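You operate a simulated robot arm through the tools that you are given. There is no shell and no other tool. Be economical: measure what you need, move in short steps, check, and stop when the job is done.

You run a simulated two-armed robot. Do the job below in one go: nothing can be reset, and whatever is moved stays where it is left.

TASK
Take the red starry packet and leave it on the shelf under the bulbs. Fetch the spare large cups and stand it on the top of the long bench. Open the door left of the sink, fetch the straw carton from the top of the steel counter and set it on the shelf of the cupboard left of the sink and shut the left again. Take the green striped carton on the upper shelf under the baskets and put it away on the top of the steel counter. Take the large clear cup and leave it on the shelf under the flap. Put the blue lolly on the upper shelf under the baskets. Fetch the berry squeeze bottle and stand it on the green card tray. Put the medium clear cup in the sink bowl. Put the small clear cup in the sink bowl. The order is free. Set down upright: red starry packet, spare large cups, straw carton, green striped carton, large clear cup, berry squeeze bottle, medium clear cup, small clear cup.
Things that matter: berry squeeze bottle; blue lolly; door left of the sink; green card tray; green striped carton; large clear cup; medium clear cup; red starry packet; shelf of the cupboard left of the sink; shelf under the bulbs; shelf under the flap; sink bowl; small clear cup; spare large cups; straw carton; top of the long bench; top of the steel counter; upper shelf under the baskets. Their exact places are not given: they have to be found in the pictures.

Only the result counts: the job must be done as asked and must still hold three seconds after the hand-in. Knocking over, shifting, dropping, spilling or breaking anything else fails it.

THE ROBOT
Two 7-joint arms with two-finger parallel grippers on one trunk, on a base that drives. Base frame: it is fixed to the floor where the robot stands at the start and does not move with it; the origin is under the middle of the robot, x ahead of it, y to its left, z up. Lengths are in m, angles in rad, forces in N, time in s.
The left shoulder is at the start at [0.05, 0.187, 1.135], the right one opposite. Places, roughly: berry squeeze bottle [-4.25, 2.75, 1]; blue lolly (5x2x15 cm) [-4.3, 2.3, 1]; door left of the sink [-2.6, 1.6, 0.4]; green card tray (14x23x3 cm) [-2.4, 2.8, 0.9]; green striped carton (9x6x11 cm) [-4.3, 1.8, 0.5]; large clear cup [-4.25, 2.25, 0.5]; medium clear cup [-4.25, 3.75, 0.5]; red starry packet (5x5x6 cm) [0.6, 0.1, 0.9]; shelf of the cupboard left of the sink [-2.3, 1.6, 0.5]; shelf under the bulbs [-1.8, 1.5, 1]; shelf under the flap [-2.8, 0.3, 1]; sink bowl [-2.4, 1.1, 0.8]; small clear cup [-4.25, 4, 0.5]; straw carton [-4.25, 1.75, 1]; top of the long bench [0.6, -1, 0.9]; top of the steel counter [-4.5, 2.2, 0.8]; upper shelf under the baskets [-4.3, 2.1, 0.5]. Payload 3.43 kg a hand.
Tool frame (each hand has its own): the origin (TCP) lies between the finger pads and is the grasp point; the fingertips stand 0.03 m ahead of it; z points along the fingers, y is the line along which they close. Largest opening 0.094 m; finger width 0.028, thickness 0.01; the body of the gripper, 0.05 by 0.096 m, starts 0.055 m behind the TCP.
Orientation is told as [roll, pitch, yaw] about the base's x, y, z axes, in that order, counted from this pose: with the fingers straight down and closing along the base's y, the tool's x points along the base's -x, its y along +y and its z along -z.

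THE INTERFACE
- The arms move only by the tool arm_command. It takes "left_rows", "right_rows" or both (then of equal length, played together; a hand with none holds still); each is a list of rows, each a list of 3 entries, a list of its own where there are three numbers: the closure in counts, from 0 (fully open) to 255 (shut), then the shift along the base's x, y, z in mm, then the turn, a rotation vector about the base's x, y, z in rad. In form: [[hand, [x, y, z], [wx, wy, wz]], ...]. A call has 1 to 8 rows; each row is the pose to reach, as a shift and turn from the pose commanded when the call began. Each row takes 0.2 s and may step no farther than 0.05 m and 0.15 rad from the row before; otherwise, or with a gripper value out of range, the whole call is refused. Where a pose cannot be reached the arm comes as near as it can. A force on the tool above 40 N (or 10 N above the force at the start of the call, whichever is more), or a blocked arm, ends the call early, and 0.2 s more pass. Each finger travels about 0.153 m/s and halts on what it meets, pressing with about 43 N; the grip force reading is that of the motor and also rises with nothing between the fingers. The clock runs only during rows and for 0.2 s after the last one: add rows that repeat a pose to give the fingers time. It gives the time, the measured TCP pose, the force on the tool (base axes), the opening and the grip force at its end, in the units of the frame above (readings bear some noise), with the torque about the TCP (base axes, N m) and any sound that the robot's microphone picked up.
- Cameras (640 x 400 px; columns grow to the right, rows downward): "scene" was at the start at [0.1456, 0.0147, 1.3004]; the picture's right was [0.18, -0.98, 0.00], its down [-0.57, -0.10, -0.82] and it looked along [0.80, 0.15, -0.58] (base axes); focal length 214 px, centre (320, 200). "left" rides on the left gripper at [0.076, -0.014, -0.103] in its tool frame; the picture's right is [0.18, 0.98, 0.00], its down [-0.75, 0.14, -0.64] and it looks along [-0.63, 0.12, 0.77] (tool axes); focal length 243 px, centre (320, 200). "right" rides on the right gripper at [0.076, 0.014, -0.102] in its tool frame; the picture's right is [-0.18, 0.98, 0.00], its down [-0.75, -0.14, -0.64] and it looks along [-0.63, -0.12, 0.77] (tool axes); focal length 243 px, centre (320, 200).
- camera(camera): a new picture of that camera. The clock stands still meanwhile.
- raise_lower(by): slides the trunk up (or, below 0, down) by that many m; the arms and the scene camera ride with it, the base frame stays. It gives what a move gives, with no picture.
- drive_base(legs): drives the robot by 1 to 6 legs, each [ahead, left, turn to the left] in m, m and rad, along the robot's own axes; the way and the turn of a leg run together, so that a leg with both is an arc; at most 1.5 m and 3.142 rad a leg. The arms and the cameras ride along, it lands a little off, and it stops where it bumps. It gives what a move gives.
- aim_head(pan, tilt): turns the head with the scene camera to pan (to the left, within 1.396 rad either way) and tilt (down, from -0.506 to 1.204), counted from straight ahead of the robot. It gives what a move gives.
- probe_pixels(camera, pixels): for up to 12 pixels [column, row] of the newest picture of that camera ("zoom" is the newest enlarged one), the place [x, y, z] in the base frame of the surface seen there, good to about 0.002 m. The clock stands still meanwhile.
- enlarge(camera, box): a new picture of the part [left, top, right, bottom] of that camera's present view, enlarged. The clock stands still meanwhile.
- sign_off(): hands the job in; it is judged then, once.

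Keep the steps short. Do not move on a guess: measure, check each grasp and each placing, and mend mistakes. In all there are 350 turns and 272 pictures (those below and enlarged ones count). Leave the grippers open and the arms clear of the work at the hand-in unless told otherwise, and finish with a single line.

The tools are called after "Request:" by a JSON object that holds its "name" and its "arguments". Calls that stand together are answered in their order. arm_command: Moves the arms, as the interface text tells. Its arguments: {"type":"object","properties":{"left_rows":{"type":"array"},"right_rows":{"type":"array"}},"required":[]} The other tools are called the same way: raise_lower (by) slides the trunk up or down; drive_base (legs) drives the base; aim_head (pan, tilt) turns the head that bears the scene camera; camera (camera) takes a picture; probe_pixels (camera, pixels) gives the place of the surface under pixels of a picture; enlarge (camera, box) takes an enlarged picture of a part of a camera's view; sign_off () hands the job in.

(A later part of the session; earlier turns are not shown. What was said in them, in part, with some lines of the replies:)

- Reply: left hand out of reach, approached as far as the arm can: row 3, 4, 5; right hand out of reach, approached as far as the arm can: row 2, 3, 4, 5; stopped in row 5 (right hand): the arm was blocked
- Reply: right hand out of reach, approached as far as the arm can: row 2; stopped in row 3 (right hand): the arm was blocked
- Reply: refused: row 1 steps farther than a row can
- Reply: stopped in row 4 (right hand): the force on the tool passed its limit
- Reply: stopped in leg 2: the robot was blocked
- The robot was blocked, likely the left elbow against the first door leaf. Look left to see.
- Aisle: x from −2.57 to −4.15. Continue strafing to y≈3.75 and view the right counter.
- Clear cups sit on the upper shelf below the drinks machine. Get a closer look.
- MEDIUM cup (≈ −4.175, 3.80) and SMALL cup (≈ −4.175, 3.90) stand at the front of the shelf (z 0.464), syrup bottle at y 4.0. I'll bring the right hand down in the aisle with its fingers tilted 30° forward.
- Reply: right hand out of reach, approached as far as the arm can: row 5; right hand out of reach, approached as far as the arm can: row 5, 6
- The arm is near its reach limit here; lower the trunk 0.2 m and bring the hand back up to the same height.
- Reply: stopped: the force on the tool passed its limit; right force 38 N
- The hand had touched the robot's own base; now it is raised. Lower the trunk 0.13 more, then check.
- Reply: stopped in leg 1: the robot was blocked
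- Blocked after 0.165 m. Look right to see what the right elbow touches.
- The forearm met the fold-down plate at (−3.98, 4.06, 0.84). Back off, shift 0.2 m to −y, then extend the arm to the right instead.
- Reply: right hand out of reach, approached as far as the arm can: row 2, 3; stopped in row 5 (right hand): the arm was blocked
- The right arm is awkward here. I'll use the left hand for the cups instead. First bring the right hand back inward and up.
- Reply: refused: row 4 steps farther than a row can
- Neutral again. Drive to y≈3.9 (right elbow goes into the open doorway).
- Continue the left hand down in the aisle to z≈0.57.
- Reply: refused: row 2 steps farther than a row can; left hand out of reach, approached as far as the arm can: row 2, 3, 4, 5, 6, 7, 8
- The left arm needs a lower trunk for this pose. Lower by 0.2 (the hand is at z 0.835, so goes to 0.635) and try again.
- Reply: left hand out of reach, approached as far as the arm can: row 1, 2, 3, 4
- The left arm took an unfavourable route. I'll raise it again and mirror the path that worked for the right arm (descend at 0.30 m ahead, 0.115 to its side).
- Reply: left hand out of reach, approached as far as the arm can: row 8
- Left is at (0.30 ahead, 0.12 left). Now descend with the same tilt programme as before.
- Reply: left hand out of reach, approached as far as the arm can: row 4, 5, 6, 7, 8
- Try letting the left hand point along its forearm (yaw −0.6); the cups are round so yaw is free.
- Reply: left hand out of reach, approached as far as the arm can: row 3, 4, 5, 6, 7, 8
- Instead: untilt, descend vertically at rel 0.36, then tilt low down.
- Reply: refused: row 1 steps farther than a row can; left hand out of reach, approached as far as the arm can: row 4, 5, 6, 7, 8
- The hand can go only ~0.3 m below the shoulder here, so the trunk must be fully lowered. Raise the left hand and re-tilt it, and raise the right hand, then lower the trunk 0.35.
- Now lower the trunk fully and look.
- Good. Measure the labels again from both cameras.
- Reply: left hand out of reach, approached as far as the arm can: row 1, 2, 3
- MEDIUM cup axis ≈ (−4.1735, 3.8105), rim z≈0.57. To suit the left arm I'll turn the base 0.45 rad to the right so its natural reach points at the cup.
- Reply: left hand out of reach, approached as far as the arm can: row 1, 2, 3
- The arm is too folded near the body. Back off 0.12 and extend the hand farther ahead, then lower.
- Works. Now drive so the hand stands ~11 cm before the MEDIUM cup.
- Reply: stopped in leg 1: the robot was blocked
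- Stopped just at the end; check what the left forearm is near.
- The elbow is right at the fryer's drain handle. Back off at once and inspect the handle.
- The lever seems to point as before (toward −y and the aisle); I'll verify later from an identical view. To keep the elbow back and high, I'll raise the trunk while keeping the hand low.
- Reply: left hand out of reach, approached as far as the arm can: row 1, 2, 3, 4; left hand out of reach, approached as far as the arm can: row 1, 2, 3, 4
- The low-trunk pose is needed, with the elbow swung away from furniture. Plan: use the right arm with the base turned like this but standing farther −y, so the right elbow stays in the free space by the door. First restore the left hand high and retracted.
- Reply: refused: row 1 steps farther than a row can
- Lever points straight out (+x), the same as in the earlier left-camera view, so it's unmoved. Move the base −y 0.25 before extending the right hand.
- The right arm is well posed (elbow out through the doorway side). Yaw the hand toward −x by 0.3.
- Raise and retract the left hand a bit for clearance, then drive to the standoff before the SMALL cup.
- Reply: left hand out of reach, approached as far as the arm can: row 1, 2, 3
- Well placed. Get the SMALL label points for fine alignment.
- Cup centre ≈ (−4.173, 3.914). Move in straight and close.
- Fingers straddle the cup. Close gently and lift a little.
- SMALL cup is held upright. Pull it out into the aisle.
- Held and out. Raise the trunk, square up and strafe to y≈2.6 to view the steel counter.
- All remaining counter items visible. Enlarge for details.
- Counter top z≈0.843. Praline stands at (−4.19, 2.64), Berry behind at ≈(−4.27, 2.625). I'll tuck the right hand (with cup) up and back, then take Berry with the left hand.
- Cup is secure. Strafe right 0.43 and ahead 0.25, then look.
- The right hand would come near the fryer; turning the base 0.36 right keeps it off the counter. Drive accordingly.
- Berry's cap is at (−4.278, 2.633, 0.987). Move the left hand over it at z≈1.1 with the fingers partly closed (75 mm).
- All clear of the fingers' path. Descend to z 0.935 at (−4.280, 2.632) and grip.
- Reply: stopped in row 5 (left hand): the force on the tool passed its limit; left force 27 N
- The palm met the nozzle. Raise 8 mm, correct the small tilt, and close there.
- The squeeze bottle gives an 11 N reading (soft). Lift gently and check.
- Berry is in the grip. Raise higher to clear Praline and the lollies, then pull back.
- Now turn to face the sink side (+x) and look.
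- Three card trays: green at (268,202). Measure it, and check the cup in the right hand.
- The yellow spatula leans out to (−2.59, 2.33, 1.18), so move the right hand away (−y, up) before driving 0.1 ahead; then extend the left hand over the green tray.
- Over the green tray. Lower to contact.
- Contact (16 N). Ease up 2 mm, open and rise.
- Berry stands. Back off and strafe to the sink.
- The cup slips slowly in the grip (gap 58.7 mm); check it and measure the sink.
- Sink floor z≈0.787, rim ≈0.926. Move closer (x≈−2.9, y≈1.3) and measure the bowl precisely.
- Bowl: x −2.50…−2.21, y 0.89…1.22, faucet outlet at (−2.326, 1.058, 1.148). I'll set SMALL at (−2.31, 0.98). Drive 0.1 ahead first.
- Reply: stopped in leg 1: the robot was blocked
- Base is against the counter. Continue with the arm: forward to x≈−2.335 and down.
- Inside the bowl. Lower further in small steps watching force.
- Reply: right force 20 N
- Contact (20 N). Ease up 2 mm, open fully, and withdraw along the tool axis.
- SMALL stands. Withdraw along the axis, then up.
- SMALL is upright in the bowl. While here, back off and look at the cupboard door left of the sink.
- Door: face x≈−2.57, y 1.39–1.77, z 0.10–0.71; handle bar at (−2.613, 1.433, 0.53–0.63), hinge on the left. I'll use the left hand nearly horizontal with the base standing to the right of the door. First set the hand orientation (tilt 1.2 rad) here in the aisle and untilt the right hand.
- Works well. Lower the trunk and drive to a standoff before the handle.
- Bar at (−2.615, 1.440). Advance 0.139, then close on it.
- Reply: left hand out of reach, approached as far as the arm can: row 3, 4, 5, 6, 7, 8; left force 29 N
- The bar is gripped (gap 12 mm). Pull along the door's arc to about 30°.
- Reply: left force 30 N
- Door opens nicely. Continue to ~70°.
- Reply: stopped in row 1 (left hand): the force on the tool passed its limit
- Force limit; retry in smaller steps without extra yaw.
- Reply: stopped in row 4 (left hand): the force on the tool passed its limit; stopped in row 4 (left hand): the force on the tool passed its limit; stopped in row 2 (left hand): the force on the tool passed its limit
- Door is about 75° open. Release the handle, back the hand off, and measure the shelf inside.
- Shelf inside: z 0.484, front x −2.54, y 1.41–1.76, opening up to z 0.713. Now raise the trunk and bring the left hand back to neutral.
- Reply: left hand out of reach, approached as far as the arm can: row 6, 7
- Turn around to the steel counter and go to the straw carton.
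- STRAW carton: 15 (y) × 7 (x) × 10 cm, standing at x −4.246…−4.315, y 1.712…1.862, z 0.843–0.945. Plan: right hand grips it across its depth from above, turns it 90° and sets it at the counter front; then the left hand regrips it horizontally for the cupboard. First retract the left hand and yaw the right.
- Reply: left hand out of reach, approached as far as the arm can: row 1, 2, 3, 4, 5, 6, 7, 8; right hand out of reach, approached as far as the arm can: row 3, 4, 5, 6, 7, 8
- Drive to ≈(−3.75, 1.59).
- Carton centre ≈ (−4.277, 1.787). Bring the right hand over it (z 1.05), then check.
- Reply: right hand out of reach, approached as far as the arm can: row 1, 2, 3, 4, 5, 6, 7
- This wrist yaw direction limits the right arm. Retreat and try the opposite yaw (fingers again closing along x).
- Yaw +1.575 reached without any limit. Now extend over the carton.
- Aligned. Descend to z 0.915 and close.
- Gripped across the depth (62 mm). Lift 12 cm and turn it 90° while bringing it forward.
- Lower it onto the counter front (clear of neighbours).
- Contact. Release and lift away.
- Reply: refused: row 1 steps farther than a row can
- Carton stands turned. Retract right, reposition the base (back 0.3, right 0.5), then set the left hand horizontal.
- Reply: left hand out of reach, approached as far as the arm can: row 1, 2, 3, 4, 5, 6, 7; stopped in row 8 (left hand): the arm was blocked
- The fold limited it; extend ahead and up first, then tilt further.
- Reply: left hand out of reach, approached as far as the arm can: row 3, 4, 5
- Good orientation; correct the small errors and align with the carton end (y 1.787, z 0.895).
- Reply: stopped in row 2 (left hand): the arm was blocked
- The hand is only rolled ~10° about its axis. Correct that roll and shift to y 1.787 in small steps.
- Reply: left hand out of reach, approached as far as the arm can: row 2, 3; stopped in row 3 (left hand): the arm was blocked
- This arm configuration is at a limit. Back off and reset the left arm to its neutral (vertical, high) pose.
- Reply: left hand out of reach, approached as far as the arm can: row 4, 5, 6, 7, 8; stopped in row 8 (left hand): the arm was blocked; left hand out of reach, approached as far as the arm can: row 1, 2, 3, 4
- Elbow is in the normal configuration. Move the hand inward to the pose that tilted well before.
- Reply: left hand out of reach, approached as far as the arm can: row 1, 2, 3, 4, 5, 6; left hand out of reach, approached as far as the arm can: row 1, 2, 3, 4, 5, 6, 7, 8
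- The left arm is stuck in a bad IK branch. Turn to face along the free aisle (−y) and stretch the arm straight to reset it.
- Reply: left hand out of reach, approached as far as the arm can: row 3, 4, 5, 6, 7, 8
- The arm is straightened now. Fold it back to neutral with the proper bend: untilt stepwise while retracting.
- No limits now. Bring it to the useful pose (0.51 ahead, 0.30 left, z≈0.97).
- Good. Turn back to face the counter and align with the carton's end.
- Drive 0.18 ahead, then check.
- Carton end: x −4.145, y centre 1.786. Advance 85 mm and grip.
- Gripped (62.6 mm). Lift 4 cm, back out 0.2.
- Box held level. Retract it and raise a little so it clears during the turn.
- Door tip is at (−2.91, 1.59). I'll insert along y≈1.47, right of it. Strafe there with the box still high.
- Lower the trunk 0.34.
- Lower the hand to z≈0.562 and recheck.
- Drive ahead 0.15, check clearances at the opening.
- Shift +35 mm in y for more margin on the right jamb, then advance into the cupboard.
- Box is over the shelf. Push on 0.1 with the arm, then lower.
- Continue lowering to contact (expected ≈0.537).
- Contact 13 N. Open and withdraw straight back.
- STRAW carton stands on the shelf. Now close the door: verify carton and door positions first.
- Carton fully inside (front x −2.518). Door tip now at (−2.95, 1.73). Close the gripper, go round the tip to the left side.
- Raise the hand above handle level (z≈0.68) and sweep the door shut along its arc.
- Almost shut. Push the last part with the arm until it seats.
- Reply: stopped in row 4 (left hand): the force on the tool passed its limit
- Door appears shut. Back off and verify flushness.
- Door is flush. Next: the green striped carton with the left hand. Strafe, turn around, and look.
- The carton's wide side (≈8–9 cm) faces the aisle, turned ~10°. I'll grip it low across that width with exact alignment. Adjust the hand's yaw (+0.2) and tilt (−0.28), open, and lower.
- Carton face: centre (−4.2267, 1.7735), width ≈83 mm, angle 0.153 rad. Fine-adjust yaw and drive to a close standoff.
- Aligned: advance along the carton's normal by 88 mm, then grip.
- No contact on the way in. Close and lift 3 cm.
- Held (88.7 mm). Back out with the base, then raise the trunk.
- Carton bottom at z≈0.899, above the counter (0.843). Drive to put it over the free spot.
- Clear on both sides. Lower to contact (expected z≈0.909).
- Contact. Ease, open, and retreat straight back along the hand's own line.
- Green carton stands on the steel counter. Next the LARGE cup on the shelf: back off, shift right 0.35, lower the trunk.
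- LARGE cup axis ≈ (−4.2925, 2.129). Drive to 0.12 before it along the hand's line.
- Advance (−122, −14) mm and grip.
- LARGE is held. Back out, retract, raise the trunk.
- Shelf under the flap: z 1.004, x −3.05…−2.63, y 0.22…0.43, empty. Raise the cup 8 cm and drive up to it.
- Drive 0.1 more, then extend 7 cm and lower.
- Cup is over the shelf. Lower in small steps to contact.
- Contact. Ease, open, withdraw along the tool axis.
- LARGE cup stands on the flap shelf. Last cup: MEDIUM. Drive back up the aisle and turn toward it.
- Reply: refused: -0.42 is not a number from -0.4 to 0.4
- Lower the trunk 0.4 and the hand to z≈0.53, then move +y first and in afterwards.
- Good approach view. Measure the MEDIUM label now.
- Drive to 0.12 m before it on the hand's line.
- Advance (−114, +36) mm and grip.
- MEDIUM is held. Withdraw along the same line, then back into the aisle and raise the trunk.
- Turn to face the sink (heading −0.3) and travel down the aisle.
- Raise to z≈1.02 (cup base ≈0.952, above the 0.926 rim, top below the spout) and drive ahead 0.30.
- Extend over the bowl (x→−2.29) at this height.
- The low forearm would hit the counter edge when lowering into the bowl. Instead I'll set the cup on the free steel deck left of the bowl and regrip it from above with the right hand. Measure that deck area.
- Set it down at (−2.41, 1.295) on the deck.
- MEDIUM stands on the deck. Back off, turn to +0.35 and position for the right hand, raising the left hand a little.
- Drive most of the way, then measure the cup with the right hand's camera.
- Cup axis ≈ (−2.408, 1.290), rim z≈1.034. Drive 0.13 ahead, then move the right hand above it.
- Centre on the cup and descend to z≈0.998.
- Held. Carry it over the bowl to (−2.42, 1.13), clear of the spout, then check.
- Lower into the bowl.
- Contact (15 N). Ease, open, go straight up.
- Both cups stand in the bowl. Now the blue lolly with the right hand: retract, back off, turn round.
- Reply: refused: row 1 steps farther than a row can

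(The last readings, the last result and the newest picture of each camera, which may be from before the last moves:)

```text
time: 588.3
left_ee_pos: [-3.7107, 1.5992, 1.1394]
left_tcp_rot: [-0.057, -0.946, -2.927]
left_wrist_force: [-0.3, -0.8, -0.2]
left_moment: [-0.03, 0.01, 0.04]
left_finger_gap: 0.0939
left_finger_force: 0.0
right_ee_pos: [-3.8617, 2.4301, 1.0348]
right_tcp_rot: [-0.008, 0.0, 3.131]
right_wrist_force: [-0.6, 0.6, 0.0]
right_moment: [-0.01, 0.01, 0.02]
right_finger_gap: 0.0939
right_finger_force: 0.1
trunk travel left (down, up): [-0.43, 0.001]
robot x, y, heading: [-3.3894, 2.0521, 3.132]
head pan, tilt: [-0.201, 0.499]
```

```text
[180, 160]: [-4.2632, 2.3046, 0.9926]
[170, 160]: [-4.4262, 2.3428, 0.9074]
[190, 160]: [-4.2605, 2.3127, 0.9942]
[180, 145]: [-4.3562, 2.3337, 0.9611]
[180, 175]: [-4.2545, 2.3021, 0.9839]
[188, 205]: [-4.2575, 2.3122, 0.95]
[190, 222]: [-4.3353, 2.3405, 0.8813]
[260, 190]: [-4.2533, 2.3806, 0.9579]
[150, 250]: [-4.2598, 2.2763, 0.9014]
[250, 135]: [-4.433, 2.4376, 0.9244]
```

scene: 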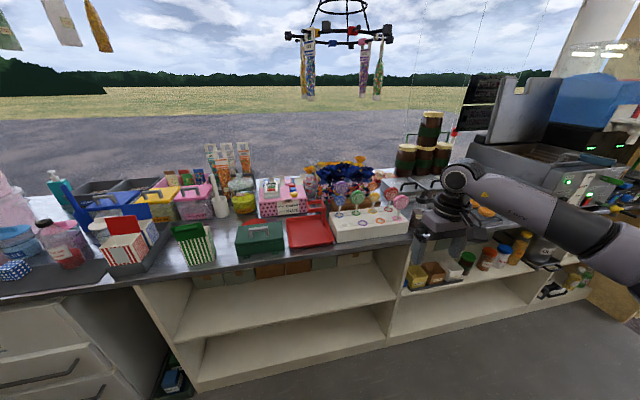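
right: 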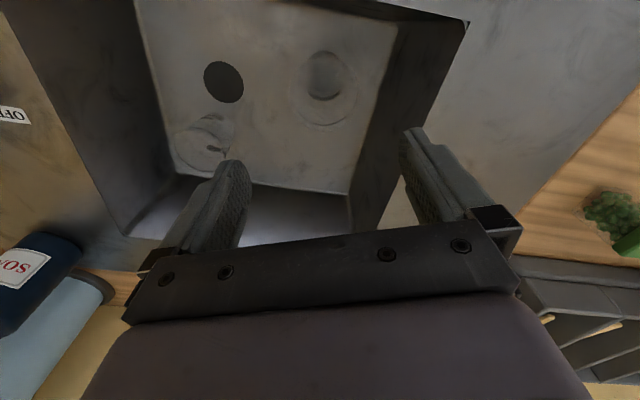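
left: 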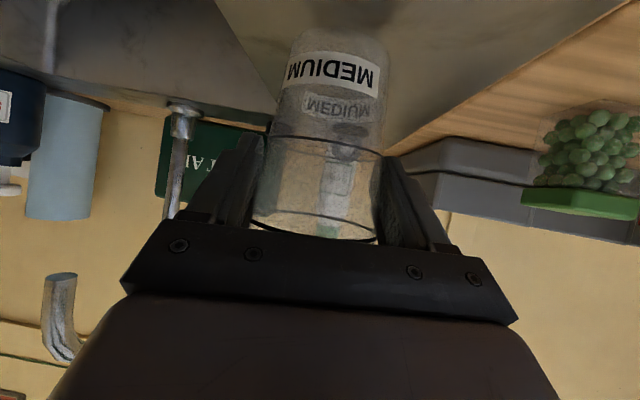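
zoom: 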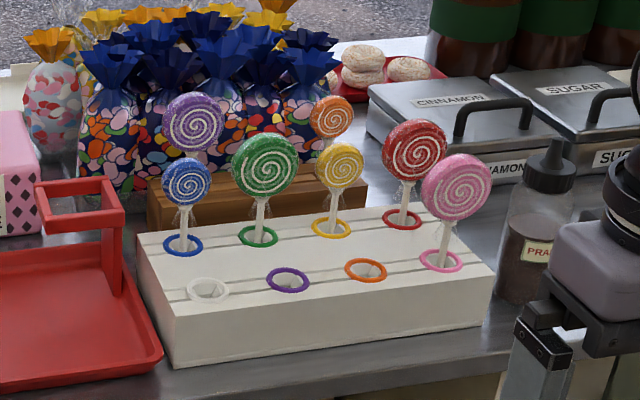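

Blue lolly head at ≈(−4.257, 2.309, 0.975), disc facing the aisle; neighbours are too close for a y-closing grip, so I'll close along x (front/back of the disc). Yaw the right hand −1.556 while raising it.

Request:
{"name": "arm_command", "arguments": {"right_rows": [[60, [15, -15, 20], [0, 0, -0.14]], [60, [30, -30, 40], [0, 0, -0.28]], [60, [45, -45, 60], [0, 0, -0.42]], [60, [60, -60, 80], [0, 0, -0.56]], [60, [75, -75, 100], [0, 0, -0.7]], [60, [85, -85, 110], [0, 0, -0.84]], [60, [90, -95, 110], [0, 0, -0.98]], [60, [95, -105, 110], [0, 0, -1.12]]]}}

Request:
{"name": "arm_command", "arguments": {"right_rows": [[60, [0, -5, 0], [0, 0, -0.14]], [60, [0, -10, 0], [0, 0, -0.28]], [60, [0, -15, 0], [0, 0, -0.42]], [60, [0, -15, 0], [0, 0, -0.436]]]}}

Request:
{"name": "drive_base", "arguments": {"legs": [[0.3, -0.05, 0.0]]}}

Request:
{"name": "camera", "arguments": {"camera": "scene"}}

```text
time: 590.1
left_ee_pos: [-3.7122, 1.5985, 1.1398]
left_tcp_rot: [-0.061, -0.947, -2.929]
left_wrist_force: [-0.3, -0.1, -0.3]
left_moment: [0.01, -0.03, -0.02]
left_finger_gap: 0.0942
left_finger_force: 0.1
right_ee_pos: [-3.7657, 2.3246, 1.146]
right_tcp_rot: [-0.006, 0.0, 2.01]
right_wrist_force: [0.1, -1.0, -0.9]
right_moment: [0.02, 0.01, -0.03]
right_finger_gap: 0.072
right_finger_force: 0.0
trunk travel left (down, up): [-0.43, 0.001]
robot x, y, heading: [-3.3886, 2.0547, 3.137]
head pan, tilt: [-0.201, 0.499]
```

```text
time: 591.1
left_ee_pos: [-3.7105, 1.5991, 1.1398]
left_tcp_rot: [-0.059, -0.945, -2.927]
left_wrist_force: [-0.2, -0.1, 0.3]
left_moment: [0.0, 0.0, 0.03]
left_finger_gap: 0.0938
left_finger_force: 0.0
right_ee_pos: [-3.7652, 2.3091, 1.1456]
right_tcp_rot: [-0.007, -0.001, 1.575]
right_wrist_force: [-0.1, -0.1, 0.0]
right_moment: [0.01, 0.01, 0.0]
right_finger_gap: 0.0718
right_finger_force: 0.0
trunk travel left (down, up): [-0.43, 0.001]
robot x, y, heading: [-3.3895, 2.0559, 3.135]
head pan, tilt: [-0.201, 0.499]
```

```text
time: 593.2
left_ee_pos: [-4.0129, 1.6548, 1.1396]
left_tcp_rot: [-0.058, -0.946, -2.929]
left_wrist_force: [0.3, -0.2, -0.4]
left_moment: [-0.02, -0.02, -0.02]
left_finger_gap: 0.0941
left_finger_force: 0.1
right_ee_pos: [-4.0667, 2.3625, 1.1465]
right_tcp_rot: [-0.007, 0.001, 1.573]
right_wrist_force: [-0.4, -0.7, 0.4]
right_moment: [-0.02, -0.03, 0.01]
right_finger_gap: 0.072
right_finger_force: 0.0
trunk travel left (down, up): [-0.43, 0.001]
robot x, y, heading: [-3.6911, 2.1101, 3.127]
head pan, tilt: [-0.201, 0.499]
```

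```text
48 pictures are left
```

scene: 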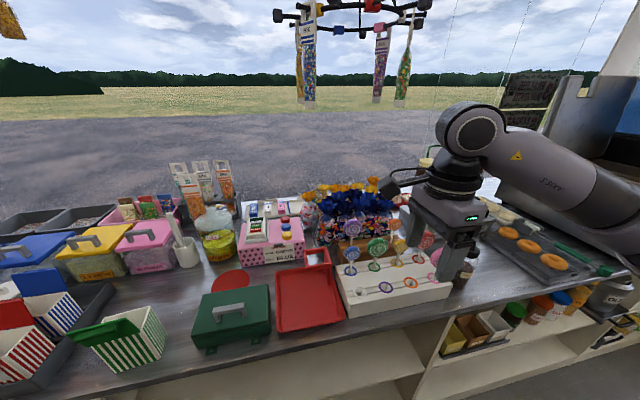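

Request:
{"name": "enlarge", "arguments": {"camera": "scene", "box": [320, 220, 420, 310]}}

Request:
{"name": "camera", "arguments": {"camera": "right"}}

```text
4.44 times, centred on (370, 265) of scene
```

zoom: 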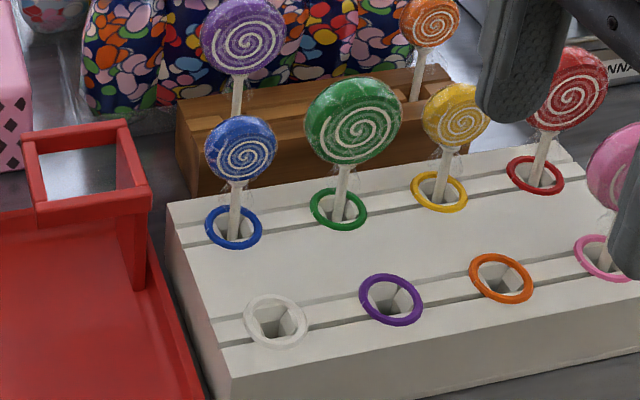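

```text
46 pictures are left
```

right: 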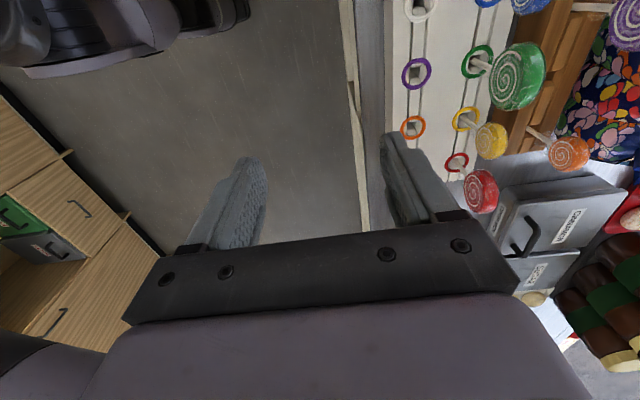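

Request:
{"name": "probe_pixels", "arguments": {"camera": "zoom", "pixels": [[240, 152], [212, 150], [270, 150], [242, 122], [240, 178], [236, 200], [233, 228], [310, 130], [242, 45], [120, 140], [350, 80]]}}

```text
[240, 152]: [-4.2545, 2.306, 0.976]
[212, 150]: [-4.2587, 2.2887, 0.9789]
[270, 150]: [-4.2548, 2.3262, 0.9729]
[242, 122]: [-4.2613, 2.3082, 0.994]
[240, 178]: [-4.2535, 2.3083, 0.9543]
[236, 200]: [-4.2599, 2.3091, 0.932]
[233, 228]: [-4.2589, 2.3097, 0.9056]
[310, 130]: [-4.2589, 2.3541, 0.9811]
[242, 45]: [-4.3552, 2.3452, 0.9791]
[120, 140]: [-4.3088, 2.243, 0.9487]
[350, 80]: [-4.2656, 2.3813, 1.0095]
```

Head: x −4.26, y 2.308, z 0.954–0.996. Drive 4 cm ahead and bring the hand above it, narrower opening (50 mm).

Request:
{"name": "drive_base", "arguments": {"legs": [[0.04, 0, 0.01]]}}

Request:
{"name": "arm_command", "arguments": {"right_rows": [[120, [-40, -14, 0], [0, 0, 0]], [120, [-80, -28, -10], [0, 0, 0]], [120, [-120, -42, -25], [0, 0, 0]], [120, [-153, -55, -45], [0, 0, 0]], [120, [-153, -55, -60], [0, 0, 0]]]}}

Request:
{"name": "camera", "arguments": {"camera": "scene"}}

Request:
{"name": "camera", "arguments": {"camera": "right"}}

```text
time: 594.0
left_ee_pos: [-4.0484, 1.6498, 1.1398]
left_tcp_rot: [-0.06, -0.945, -2.922]
left_wrist_force: [-0.3, 0.2, -1.1]
left_moment: [0.03, -0.04, -0.02]
left_finger_gap: 0.0941
left_finger_force: 0.2
right_ee_pos: [-4.1088, 2.3589, 1.1459]
right_tcp_rot: [-0.01, 0.0, 1.583]
right_wrist_force: [0.4, -0.3, 0.4]
right_moment: [-0.01, 0.01, -0.01]
right_finger_gap: 0.0718
right_finger_force: 0.1
trunk travel left (down, up): [-0.43, 0.001]
robot x, y, heading: [-3.732, 2.1075, 3.139]
head pan, tilt: [-0.201, 0.499]
```

```text
time: 595.2
left_ee_pos: [-4.0472, 1.6517, 1.1396]
left_tcp_rot: [-0.061, -0.946, -2.92]
left_wrist_force: [-0.1, 0.2, 0.7]
left_moment: [-0.01, 0.0, -0.03]
left_finger_gap: 0.0939
left_finger_force: 0.1
right_ee_pos: [-4.2629, 2.306, 1.086]
right_tcp_rot: [-0.008, 0.0, 1.584]
right_wrist_force: [0.3, 0.4, -0.4]
right_moment: [-0.02, -0.04, 0.01]
right_finger_gap: 0.0495
right_finger_force: 0.1
trunk travel left (down, up): [-0.43, 0.001]
robot x, y, heading: [-3.7297, 2.1075, 3.139]
head pan, tilt: [-0.201, 0.499]
```

```text
45 pictures are left
```

scene: 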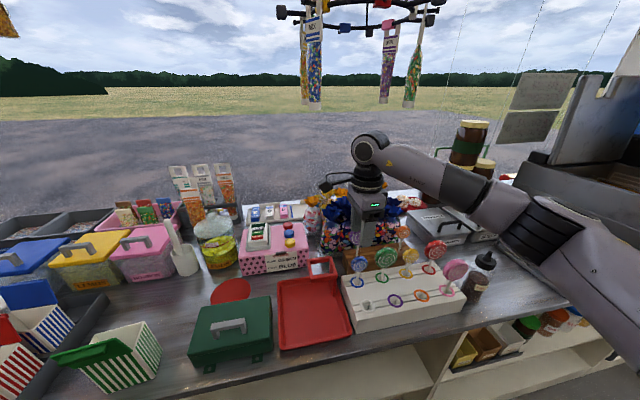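

```text
44 pictures are left
```

right: 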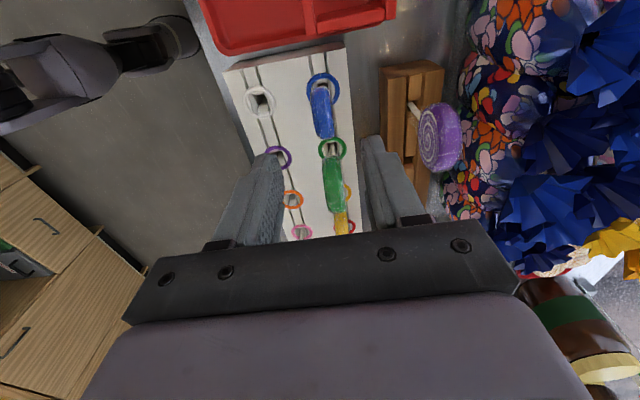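

Aligned above the blue head. Descend to z 0.976 and close.

Request:
{"name": "arm_command", "arguments": {"right_rows": [[120, [3, 2, -40], [0, 0, 0]], [120, [3, 2, -80], [0, 0, 0]], [120, [3, 2, -110], [0, 0, 0]], [180, [3, 2, -110], [0, 0, 0]], [255, [3, 2, -110], [0, 0, 0]], [255, [3, 2, -110], [0, 0, 0]]]}}

Request:
{"name": "camera", "arguments": {"camera": "scene"}}

```text
time: 596.6
left_ee_pos: [-4.0487, 1.6507, 1.1393]
left_tcp_rot: [-0.06, -0.946, -2.92]
left_wrist_force: [0.0, 0.4, 0.4]
left_moment: [0.01, -0.02, -0.02]
left_finger_gap: 0.0941
left_finger_force: 0.0
right_ee_pos: [-4.2578, 2.3072, 0.975]
right_tcp_rot: [-0.005, 0.0, 1.581]
right_wrist_force: [-2.9, 0.5, -1.3]
right_moment: [0.01, 0.29, 0.03]
right_finger_gap: 0.0192
right_finger_force: 43.3
trunk travel left (down, up): [-0.43, 0.001]
robot x, y, heading: [-3.728, 2.1084, 3.14]
head pan, tilt: [-0.201, 0.499]
```

```text
43 pictures are left
```

scene: 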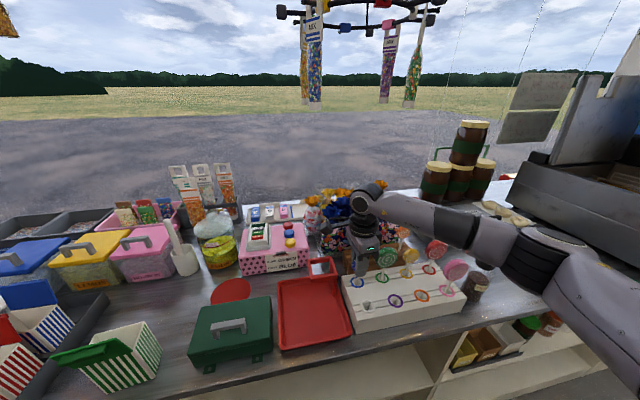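

Gripped (19 mm). Lift straight up 15 cm.

Request:
{"name": "arm_command", "arguments": {"right_rows": [[255, [0, 0, 30], [0, 0, 0]], [255, [0, 0, 65], [0, 0, 0]], [255, [0, 0, 105], [0, 0, 0]], [255, [0, 0, 145], [0, 0, 0]], [255, [0, 0, 175], [0, 0, 0]]]}}

Request:
{"name": "camera", "arguments": {"camera": "scene"}}

Request:
{"name": "camera", "arguments": {"camera": "right"}}

```text
time: 597.8
left_ee_pos: [-4.0472, 1.651, 1.1392]
left_tcp_rot: [-0.057, -0.945, -2.919]
left_wrist_force: [0.2, 0.3, 0.1]
left_moment: [-0.01, -0.02, -0.02]
left_finger_gap: 0.0941
left_finger_force: 0.1
right_ee_pos: [-4.256, 2.307, 1.1533]
right_tcp_rot: [-0.007, 0.0, 1.583]
right_wrist_force: [0.0, 0.2, -1.1]
right_moment: [-0.01, 0.02, 0.01]
right_finger_gap: 0.0192
right_finger_force: 42.4
trunk travel left (down, up): [-0.43, 0.001]
robot x, y, heading: [-3.7294, 2.1075, 3.139]
head pan, tilt: [-0.201, 0.499]
```

```text
42 pictures are left
```

scene: 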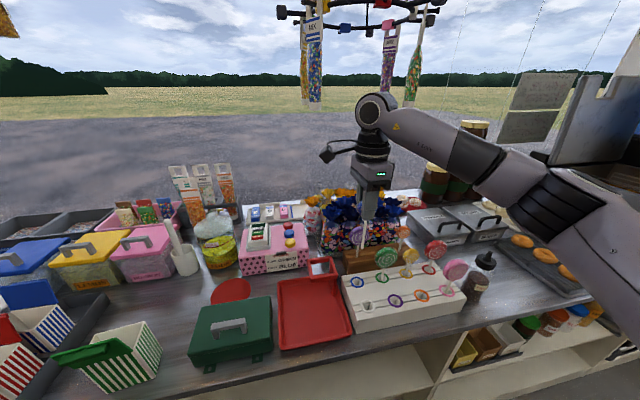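

```text
41 pictures are left
```

right: 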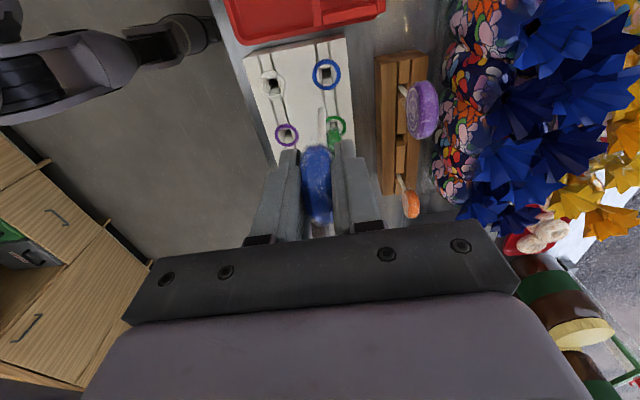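

Lolly is out. Back off 0.35, then yaw the hand back.

Request:
{"name": "drive_base", "arguments": {"legs": [[-0.35, 0, 0]]}}

Request:
{"name": "arm_command", "arguments": {"right_rows": [[255, [25, 10, 0], [0, 0, 0.14]], [255, [50, 20, 0], [0, 0, 0.28]], [255, [75, 30, 5], [0, 0, 0.42]], [255, [95, 45, 10], [0, 0, 0.56]], [255, [110, 60, 10], [0, 0, 0.7]], [255, [120, 75, 10], [0, 0, 0.84]], [255, [125, 90, 10], [0, 0, 0.98]], [255, [130, 100, 10], [0, 0, 1.12]]]}}

Request:
{"name": "arm_command", "arguments": {"right_rows": [[255, [5, 5, 0], [0, 0, 0.14]], [255, [10, 5, 0], [0, 0, 0.28]], [255, [15, 5, 0], [0, 0, 0.42]], [255, [20, 5, 0], [0, 0, 0.44]]]}}

```text
time: 600.1
left_ee_pos: [-3.6967, 1.6491, 1.1401]
left_tcp_rot: [-0.06, -0.946, -2.918]
left_wrist_force: [-0.2, 0.3, -0.7]
left_moment: [0.05, 0.03, -0.04]
left_finger_gap: 0.0943
left_finger_force: 0.0
right_ee_pos: [-3.9074, 2.3063, 1.1526]
right_tcp_rot: [-0.007, 0.001, 1.584]
right_wrist_force: [-0.7, -0.4, -0.2]
right_moment: [-0.05, 0.02, 0.03]
right_finger_gap: 0.0194
right_finger_force: 43.2
trunk travel left (down, up): [-0.43, 0.001]
robot x, y, heading: [-3.379, 2.1107, -3.138]
head pan, tilt: [-0.201, 0.499]
```

```text
time: 601.9
left_ee_pos: [-3.6981, 1.6504, 1.1409]
left_tcp_rot: [-0.058, -0.945, -2.918]
left_wrist_force: [0.0, 0.5, -0.4]
left_moment: [-0.02, 0.0, -0.01]
left_finger_gap: 0.094
left_finger_force: 0.0
right_ee_pos: [-3.7776, 2.4063, 1.1612]
right_tcp_rot: [-0.008, -0.002, 2.707]
right_wrist_force: [1.0, -0.2, -0.6]
right_moment: [-0.01, 0.0, 0.03]
right_finger_gap: 0.0191
right_finger_force: 43.3
trunk travel left (down, up): [-0.43, 0.001]
robot x, y, heading: [-3.377, 2.1082, -3.142]
head pan, tilt: [-0.201, 0.499]
```

```text
time: 602.9
left_ee_pos: [-3.6979, 1.6498, 1.1397]
left_tcp_rot: [-0.058, -0.946, -2.918]
left_wrist_force: [-0.1, 0.4, 0.0]
left_moment: [-0.01, 0.02, 0.04]
left_finger_gap: 0.0941
left_finger_force: 0.1
right_ee_pos: [-3.7575, 2.4108, 1.1619]
right_tcp_rot: [-0.008, 0.0, -3.137]
right_wrist_force: [-0.1, 0.1, -1.4]
right_moment: [0.0, 0.02, 0.01]
right_finger_gap: 0.0193
right_finger_force: 42.8
trunk travel left (down, up): [-0.43, 0.001]
robot x, y, heading: [-3.3775, 2.1099, -3.138]
head pan, tilt: [-0.201, 0.499]
```

Tilt the right hand forward 1.2 rad so the stick points into the shelf.

Request:
{"name": "arm_command", "arguments": {"right_rows": [[255, [-10, 0, -30], [0, 0.15, 0]], [255, [-22, 0, -60], [0, 0.3, 0]], [255, [-35, 0, -90], [0, 0.45, 0]], [255, [-50, 0, -120], [0, 0.6, 0]], [255, [-65, 0, -150], [0, 0.75, 0]], [255, [-80, 0, -180], [0, 0.9, 0]], [255, [-95, 0, -210], [0, 1.05, 0]], [255, [-105, 0, -235], [0, 1.2, 0]]]}}

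Request:
{"name": "camera", "arguments": {"camera": "right"}}

```text
time: 604.7
left_ee_pos: [-3.6983, 1.6499, 1.1396]
left_tcp_rot: [-0.059, -0.945, -2.918]
left_wrist_force: [0.4, 0.4, -0.2]
left_moment: [0.0, 0.0, 0.01]
left_finger_gap: 0.0939
left_finger_force: 0.1
right_ee_pos: [-3.8392, 2.4111, 0.9818]
right_tcp_rot: [-0.009, -0.9, -3.138]
right_wrist_force: [0.7, -0.1, 0.3]
right_moment: [0.01, 0.04, -0.01]
right_finger_gap: 0.0189
right_finger_force: 43.2
right hand out of reach, approached as far as the arm can: row 7, 8
trunk travel left (down, up): [-0.43, 0.001]
robot x, y, heading: [-3.3786, 2.1071, 3.139]
head pan, tilt: [-0.201, 0.499]
```

```text
40 pictures are left
```

right: 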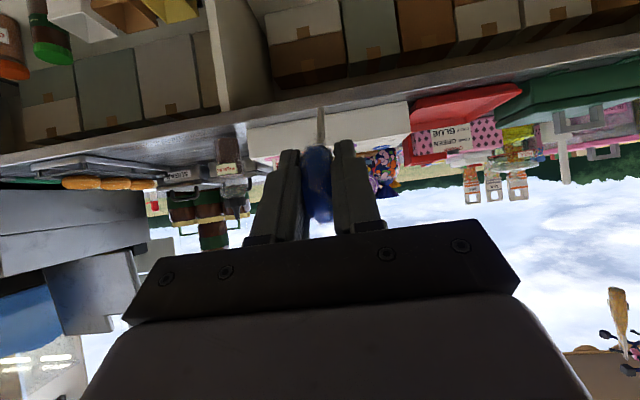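

Tilt reached 0.9 (fold limit). Extend ahead a bit, which should let it finish the tilt.

Request:
{"name": "arm_command", "arguments": {"right_rows": [[255, [-30, 0, 30], [0, 0, 0]], [255, [-60, 0, 40], [0, 0, 0]], [255, [-80, 0, 40], [0, 0, 0]], [255, [-80, 0, 40], [0, 0, 0]]]}}

```text
time: 605.7
left_ee_pos: [-3.6985, 1.6507, 1.1403]
left_tcp_rot: [-0.058, -0.947, -2.919]
left_wrist_force: [-0.2, -0.7, -0.4]
left_moment: [0.01, 0.01, 0.05]
left_finger_gap: 0.0941
left_finger_force: 0.1
right_ee_pos: [-3.9179, 2.4115, 1.022]
right_tcp_rot: [-0.01, -0.898, -3.139]
right_wrist_force: [1.0, 0.3, -0.4]
right_moment: [-0.02, 0.01, -0.02]
right_finger_gap: 0.0192
right_finger_force: 42.5
trunk travel left (down, up): [-0.43, 0.001]
robot x, y, heading: [-3.3793, 2.1055, -3.142]
head pan, tilt: [-0.201, 0.499]
```

Request:
{"name": "arm_command", "arguments": {"right_rows": [[255, [-10, 0, -10], [0, 0.12, 0]], [255, [-20, 0, -20], [0, 0.24, 0]], [255, [-25, 0, -40], [0, 0.36, 0]], [255, [-25, 0, -60], [0, 0.36, 0]]]}}

Request:
{"name": "raise_lower", "arguments": {"by": -0.39}}

Request:
{"name": "camera", "arguments": {"camera": "right"}}

Request:
{"name": "camera", "arguments": {"camera": "scene"}}

```text
time: 606.7
left_ee_pos: [-3.6982, 1.6496, 1.1386]
left_tcp_rot: [-0.062, -0.946, -2.917]
left_wrist_force: [0.2, -0.1, 0.5]
left_moment: [-0.03, -0.01, -0.01]
left_finger_gap: 0.0942
left_finger_force: 0.2
right_ee_pos: [-3.9398, 2.3754, 0.9945]
right_tcp_rot: [0.111, -1.135, -3.086]
right_wrist_force: [-0.5, 0.7, 0.7]
right_moment: [0.0, -0.1, 0.06]
right_finger_gap: 0.0188
right_finger_force: 42.5
right hand out of reach, approached as far as the arm can: row 2, 3, 4
trunk travel left (down, up): [-0.43, 0.001]
robot x, y, heading: [-3.3811, 2.1093, -3.136]
head pan, tilt: [-0.201, 0.499]
```

```text
time: 610.5
left_ee_pos: [-3.6988, 1.6504, 0.7515]
left_tcp_rot: [-0.059, -0.946, -2.919]
left_wrist_force: [0.5, 0.3, -0.3]
left_moment: [0.01, -0.01, -0.01]
left_finger_gap: 0.094
left_finger_force: 0.1
right_ee_pos: [-3.9389, 2.376, 0.6035]
right_tcp_rot: [0.111, -1.133, -3.086]
right_wrist_force: [-0.1, 1.2, 0.2]
right_moment: [0.02, -0.02, 0.04]
right_finger_gap: 0.0188
right_finger_force: 43.4
trunk travel left (down, up): [-0.04, 0.391]
robot x, y, heading: [-3.3835, 2.1095, -3.144]
head pan, tilt: [-0.201, 0.499]
```

```text
39 pictures are left
```

right: 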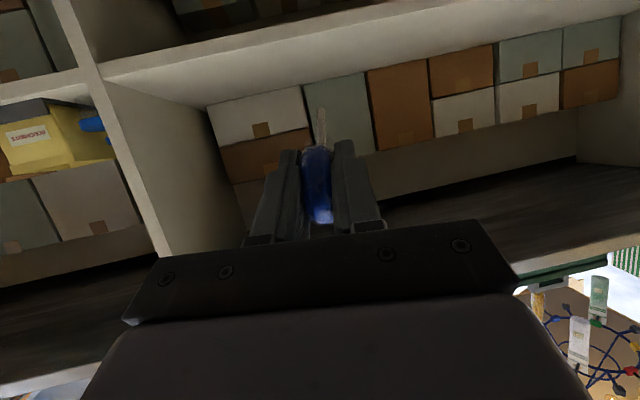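

```text
38 pictures are left
```

scene: 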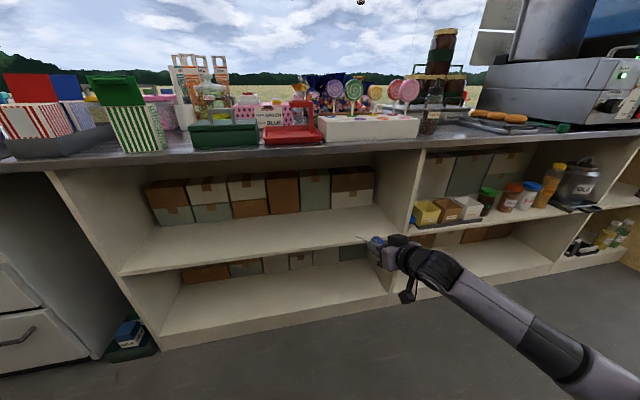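

The stick points into the shelf. Strafe to y≈2.12 and drive in.

Request:
{"name": "drive_base", "arguments": {"legs": [[0, 0.25, 0], [0.2, 0, 0]]}}

Request:
{"name": "arm_command", "arguments": {"right_rows": [[255, [-25, 0, -20], [0, 0, 0]], [255, [-50, 0, -40], [0, 0, 0]], [255, [-55, 0, -60], [0, 0.1, 0]], [255, [-55, 0, -75], [0, 0.22, 0]]]}}

Request:
{"name": "camera", "arguments": {"camera": "right"}}

Request:
{"name": "camera", "arguments": {"camera": "scene"}}

```text
time: 613.5
left_ee_pos: [-3.8979, 1.4011, 0.7505]
left_tcp_rot: [-0.06, -0.948, -2.917]
left_wrist_force: [-1.1, 0.1, 0.1]
left_moment: [0.02, 0.04, -0.02]
left_finger_gap: 0.094
left_finger_force: 0.1
right_ee_pos: [-4.1391, 2.1259, 0.604]
right_tcp_rot: [0.111, -1.134, -3.084]
right_wrist_force: [-0.4, 0.5, -0.2]
right_moment: [0.02, 0.03, 0.03]
right_finger_gap: 0.0194
right_finger_force: 42.9
trunk travel left (down, up): [-0.04, 0.391]
robot x, y, heading: [-3.5765, 1.8595, -3.141]
head pan, tilt: [-0.201, 0.499]
```

```text
time: 614.5
left_ee_pos: [-3.8976, 1.4003, 0.7502]
left_tcp_rot: [-0.059, -0.946, -2.917]
left_wrist_force: [-0.5, 0.5, 0.0]
left_moment: [0.01, -0.01, -0.01]
left_finger_gap: 0.0941
left_finger_force: 0.0
right_ee_pos: [-4.1944, 2.1266, 0.5286]
right_tcp_rot: [0.051, -1.357, -3.028]
right_wrist_force: [0.1, 0.9, -0.3]
right_moment: [0.01, 0.01, -0.04]
right_finger_gap: 0.0192
right_finger_force: 42.5
trunk travel left (down, up): [-0.04, 0.391]
robot x, y, heading: [-3.5798, 1.8543, -3.144]
head pan, tilt: [-0.201, 0.499]
```

```text
37 pictures are left
```

right: 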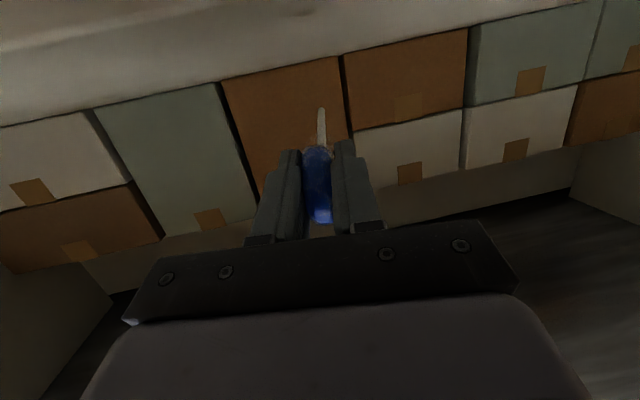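

```text
36 pictures are left
```

scene: 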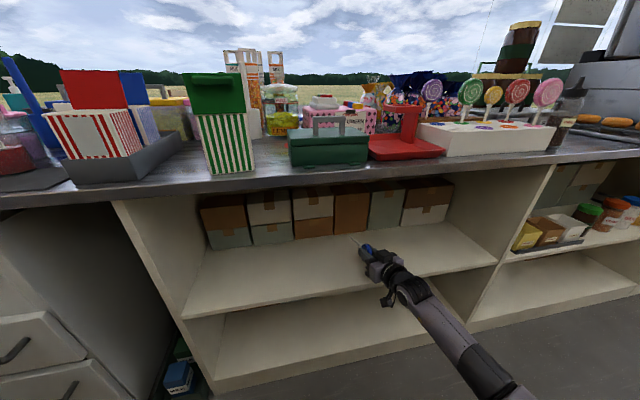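

Nearly horizontal. Lower gently until the stick/fingers touch.

Request:
{"name": "arm_command", "arguments": {"right_rows": [[255, [0, 0, -12], [0, 0, 0]], [255, [0, 0, -24], [0, 0, 0]], [255, [0, 0, -31], [0, 0, 0]], [255, [0, 0, -36], [0, 0, 0]], [255, [0, 0, -40], [0, 0, 0]], [255, [0, 0, -44], [0, 0, 0]]]}}

Request:
{"name": "camera", "arguments": {"camera": "right"}}

```text
time: 615.9
left_ee_pos: [-3.8981, 1.4015, 0.7495]
left_tcp_rot: [-0.058, -0.946, -2.919]
left_wrist_force: [0.3, 0.8, -0.2]
left_moment: [0.0, 0.02, -0.01]
left_finger_gap: 0.0938
left_finger_force: 0.0
right_ee_pos: [-4.1941, 2.1251, 0.4846]
right_tcp_rot: [0.056, -1.356, -3.032]
right_wrist_force: [0.6, -0.6, 1.4]
right_moment: [-0.07, 0.29, -0.06]
right_finger_gap: 0.0192
right_finger_force: 42.9
trunk travel left (down, up): [-0.04, 0.391]
robot x, y, heading: [-3.5809, 1.861, -3.139]
head pan, tilt: [-0.201, 0.499]
```

```text
35 pictures are left
```

right: 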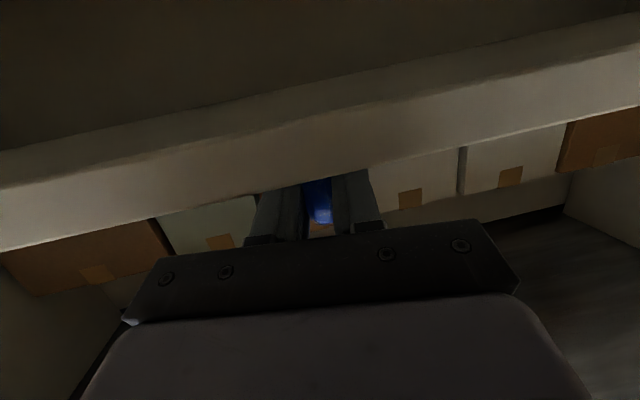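

Touching. Open fully, wait, then pull straight back.

Request:
{"name": "arm_command", "arguments": {"right_rows": [[200, [0, 0, 0], [0, 0, 0]], [100, [0, 0, 0], [0, 0, 0]], [0, [0, 0, 0], [0, 0, 0]], [0, [0, 0, 0], [0, 0, 0]], [0, [0, 0, 2], [0, 0, 0]]]}}

Request:
{"name": "enlarge", "arguments": {"camera": "scene", "box": [300, 200, 460, 310]}}

```text
time: 617.1
left_ee_pos: [-3.8974, 1.4016, 0.7505]
left_tcp_rot: [-0.059, -0.946, -2.918]
left_wrist_force: [0.2, -0.5, 0.2]
left_moment: [-0.01, -0.01, 0.02]
left_finger_gap: 0.0938
left_finger_force: 0.1
right_ee_pos: [-4.1946, 2.126, 0.4867]
right_tcp_rot: [0.057, -1.351, -3.031]
right_wrist_force: [0.7, -0.7, 0.1]
right_moment: [0.04, 0.02, 0.0]
right_finger_gap: 0.0943
right_finger_force: 0.1
trunk travel left (down, up): [-0.04, 0.391]
robot x, y, heading: [-3.5769, 1.8596, -3.141]
head pan, tilt: [-0.201, 0.499]
```

```text
3.64 times, centred on (380, 255) of scene
```

zoom: 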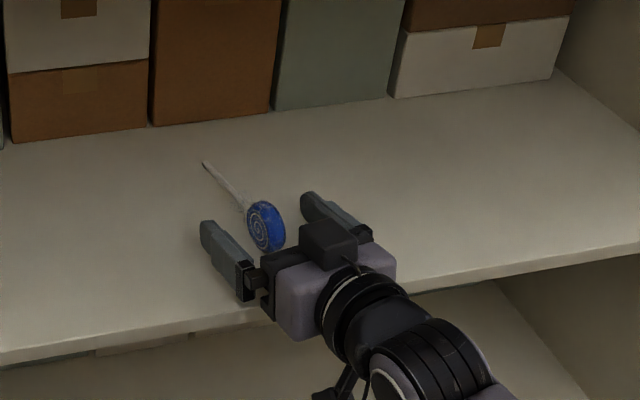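

The lolly rests on the shelf. Back out with the base.

Request:
{"name": "drive_base", "arguments": {"legs": [[-0.3, 0, 0]]}}

Request:
{"name": "enlarge", "arguments": {"camera": "scene", "box": [240, 120, 480, 300]}}

```text
time: 619.1
left_ee_pos: [-3.5971, 1.4019, 0.7489]
left_tcp_rot: [-0.06, -0.946, -2.921]
left_wrist_force: [0.7, -0.6, 0.8]
left_moment: [0.02, 0.01, 0.01]
left_finger_gap: 0.094
left_finger_force: 0.1
right_ee_pos: [-3.8921, 2.1273, 0.4857]
right_tcp_rot: [0.056, -1.352, -3.035]
right_wrist_force: [-0.2, -0.4, -0.5]
right_moment: [-0.01, 0.03, -0.01]
right_finger_gap: 0.0941
right_finger_force: 0.1
trunk travel left (down, up): [-0.04, 0.391]
robot x, y, heading: [-3.2744, 1.861, 3.14]
head pan, tilt: [-0.201, 0.499]
```

```text
2.22 times, centred on (360, 210) of scene
```

zoom: 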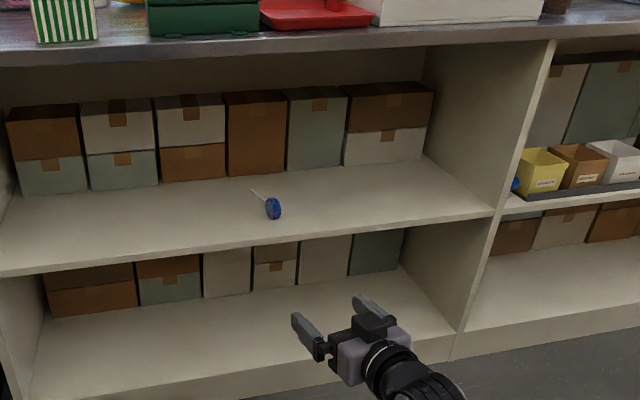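

Lolly done. Raise the trunk and do a final survey of the sink side.

Request:
{"name": "raise_lower", "arguments": {"by": 0.35}}

Request:
{"name": "camera", "arguments": {"camera": "scene"}}

Request:
{"name": "drive_base", "arguments": {"legs": [[-0.05, 0.1, 0], [0, 0, 3.14]]}}

Request:
{"name": "aim_head", "arguments": {"pan": -0.3, "tilt": 0.45}}

Request:
{"name": "camera", "arguments": {"camera": "scene"}}

Request:
{"name": "aim_head", "arguments": {"pan": 0.5, "tilt": 0.45}}

Request:
{"name": "camera", "arguments": {"camera": "scene"}}

```text
time: 622.6
left_ee_pos: [-3.5978, 1.4018, 1.0993]
left_tcp_rot: [-0.06, -0.945, -2.923]
left_wrist_force: [0.5, -0.5, -0.5]
left_moment: [0.01, 0.0, 0.01]
left_finger_gap: 0.094
left_finger_force: 0.0
right_ee_pos: [-3.8924, 2.127, 0.8364]
right_tcp_rot: [0.055, -1.354, -3.035]
right_wrist_force: [0.7, -0.7, -0.2]
right_moment: [-0.01, 0.01, 0.01]
right_finger_gap: 0.0939
right_finger_force: 0.0
trunk travel left (down, up): [-0.39, 0.041]
robot x, y, heading: [-3.2794, 1.8559, 3.135]
head pan, tilt: [-0.201, 0.499]
```

```text
32 pictures are left
```

scene: 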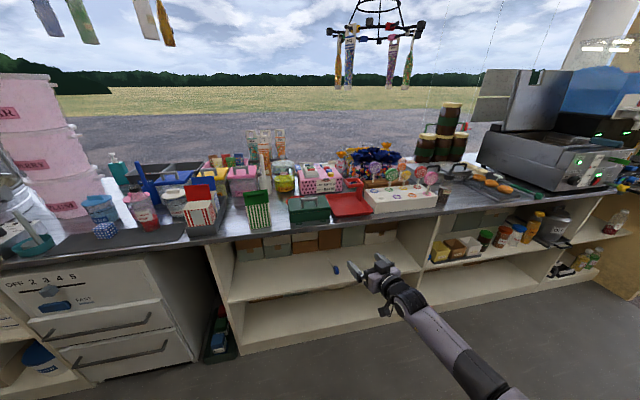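

```text
time: 631.0
left_ee_pos: [-2.8887, 2.2018, 1.1009]
left_tcp_rot: [-0.061, -0.946, 0.179]
left_wrist_force: [1.1, 0.7, 0.3]
left_moment: [0.01, 0.0, 0.0]
left_finger_gap: 0.0938
left_finger_force: 0.1
right_ee_pos: [-2.6247, 1.4653, 0.8365]
right_tcp_rot: [0.056, -1.351, 0.068]
right_wrist_force: [0.2, -0.6, -0.1]
right_moment: [-0.01, 0.04, 0.0]
right_finger_gap: 0.0939
right_finger_force: 0.1
trunk travel left (down, up): [-0.39, 0.041]
robot x, y, heading: [-3.2203, 1.7552, -0.042]
head pan, tilt: [-0.201, 0.499]
```

```text
time: 631.7
left_ee_pos: [-2.8895, 2.2023, 1.1004]
left_tcp_rot: [-0.058, -0.947, 0.18]
left_wrist_force: [-0.5, -0.5, 0.7]
left_moment: [0.01, -0.01, 0.03]
left_finger_gap: 0.0941
left_finger_force: 0.1
right_ee_pos: [-2.6246, 1.4647, 0.8366]
right_tcp_rot: [0.056, -1.353, 0.067]
right_wrist_force: [-0.5, 0.1, -0.1]
right_moment: [-0.03, -0.01, -0.05]
right_finger_gap: 0.0942
right_finger_force: 0.1
trunk travel left (down, up): [-0.39, 0.041]
robot x, y, heading: [-3.2252, 1.7608, -0.039]
head pan, tilt: [-0.3, 0.45]
```

```text
31 pictures are left
```

scene: 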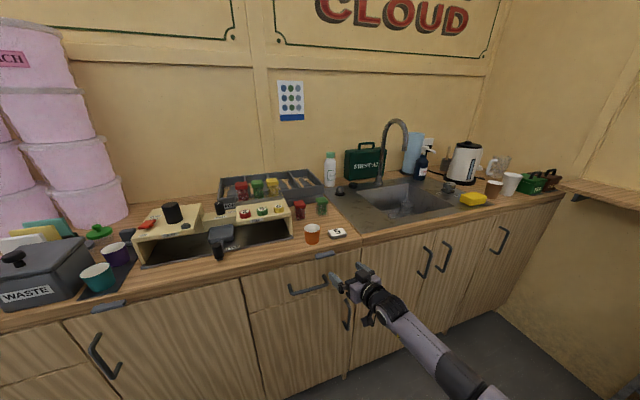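

```text
time: 632.8
left_ee_pos: [-2.889, 2.2033, 1.0994]
left_tcp_rot: [-0.058, -0.947, 0.18]
left_wrist_force: [-0.7, -0.3, -0.4]
left_moment: [-0.02, 0.01, 0.01]
left_finger_gap: 0.0939
left_finger_force: 0.0
right_ee_pos: [-2.6227, 1.4644, 0.8363]
right_tcp_rot: [0.056, -1.353, 0.066]
right_wrist_force: [0.0, 0.0, 0.4]
right_moment: [0.0, 0.01, 0.01]
right_finger_gap: 0.0941
right_finger_force: 0.0
trunk travel left (down, up): [-0.39, 0.041]
robot x, y, heading: [-3.2271, 1.758, -0.046]
head pan, tilt: [0.499, 0.45]
```

```text
30 pictures are left
```

scene: 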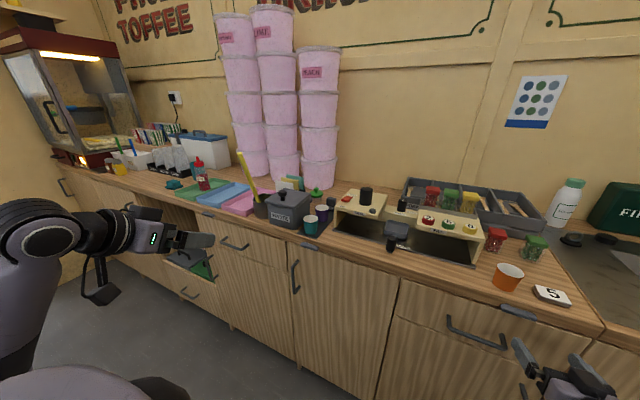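

All looks right. Back the hands away from the counter and take a last close look at the sink and door.

Request:
{"name": "drive_base", "arguments": {"legs": [[-0.18, 0, 0]]}}

Request:
{"name": "aim_head", "arguments": {"pan": -0.5, "tilt": 0.5}}

Request:
{"name": "enlarge", "arguments": {"camera": "scene", "box": [150, 100, 470, 300]}}

Request:
{"name": "enlarge", "arguments": {"camera": "scene", "box": [440, 80, 640, 220]}}

```text
time: 634.3
left_ee_pos: [-3.0689, 2.2104, 1.0996]
left_tcp_rot: [-0.059, -0.946, 0.179]
left_wrist_force: [-0.9, -0.5, 0.0]
left_moment: [0.0, -0.03, -0.03]
left_finger_gap: 0.0938
left_finger_force: 0.1
right_ee_pos: [-2.8026, 1.4723, 0.8369]
right_tcp_rot: [0.056, -1.354, 0.066]
right_wrist_force: [-1.1, -0.2, 0.3]
right_moment: [-0.02, 0.05, 0.0]
right_finger_gap: 0.0942
right_finger_force: 0.1
trunk travel left (down, up): [-0.39, 0.041]
robot x, y, heading: [-3.4047, 1.765, -0.04]
head pan, tilt: [0.499, 0.45]
```

```text
time: 635.6
left_ee_pos: [-3.0687, 2.2102, 1.1003]
left_tcp_rot: [-0.059, -0.946, 0.18]
left_wrist_force: [0.2, 0.2, 0.9]
left_moment: [0.0, -0.01, 0.04]
left_finger_gap: 0.094
left_finger_force: 0.1
right_ee_pos: [-2.8036, 1.4722, 0.8364]
right_tcp_rot: [0.055, -1.354, 0.066]
right_wrist_force: [0.7, -0.4, -0.2]
right_moment: [0.02, -0.03, 0.02]
right_finger_gap: 0.0939
right_finger_force: 0.2
trunk travel left (down, up): [-0.39, 0.041]
robot x, y, heading: [-3.4065, 1.7644, -0.042]
head pan, tilt: [-0.499, 0.499]
```

```text
2.00 times, centred on (310, 200) of scene
```

zoom: 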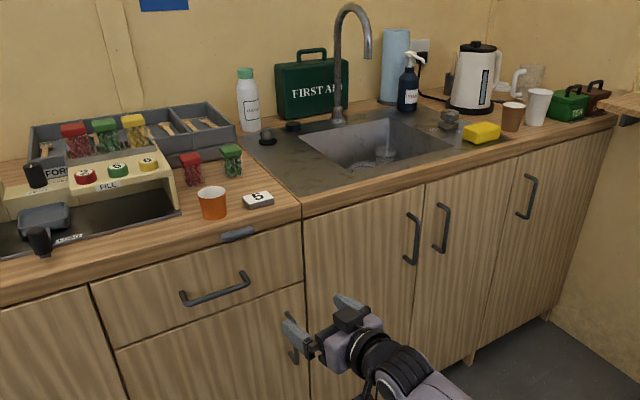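

```text
2.86 times, centred on (540, 150) of scene
```

zoom: 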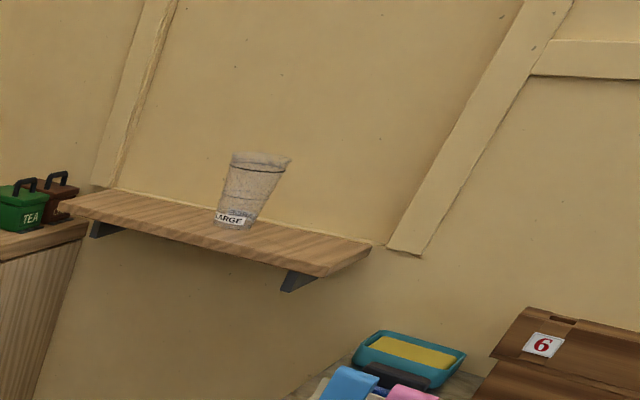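

Everything is in place: the LARGE cup stands on the flap shelf, both other cups are in the bowl, the door is shut, and the arms are clear with grippers open. Handing in.

Request:
{"name": "sign_off", "arguments": {}}

```text
The job is handed in.
```

All nine items were moved to where you asked, the door left of the sink is shut again, and the job is handed in with both grippers open and the arms clear.
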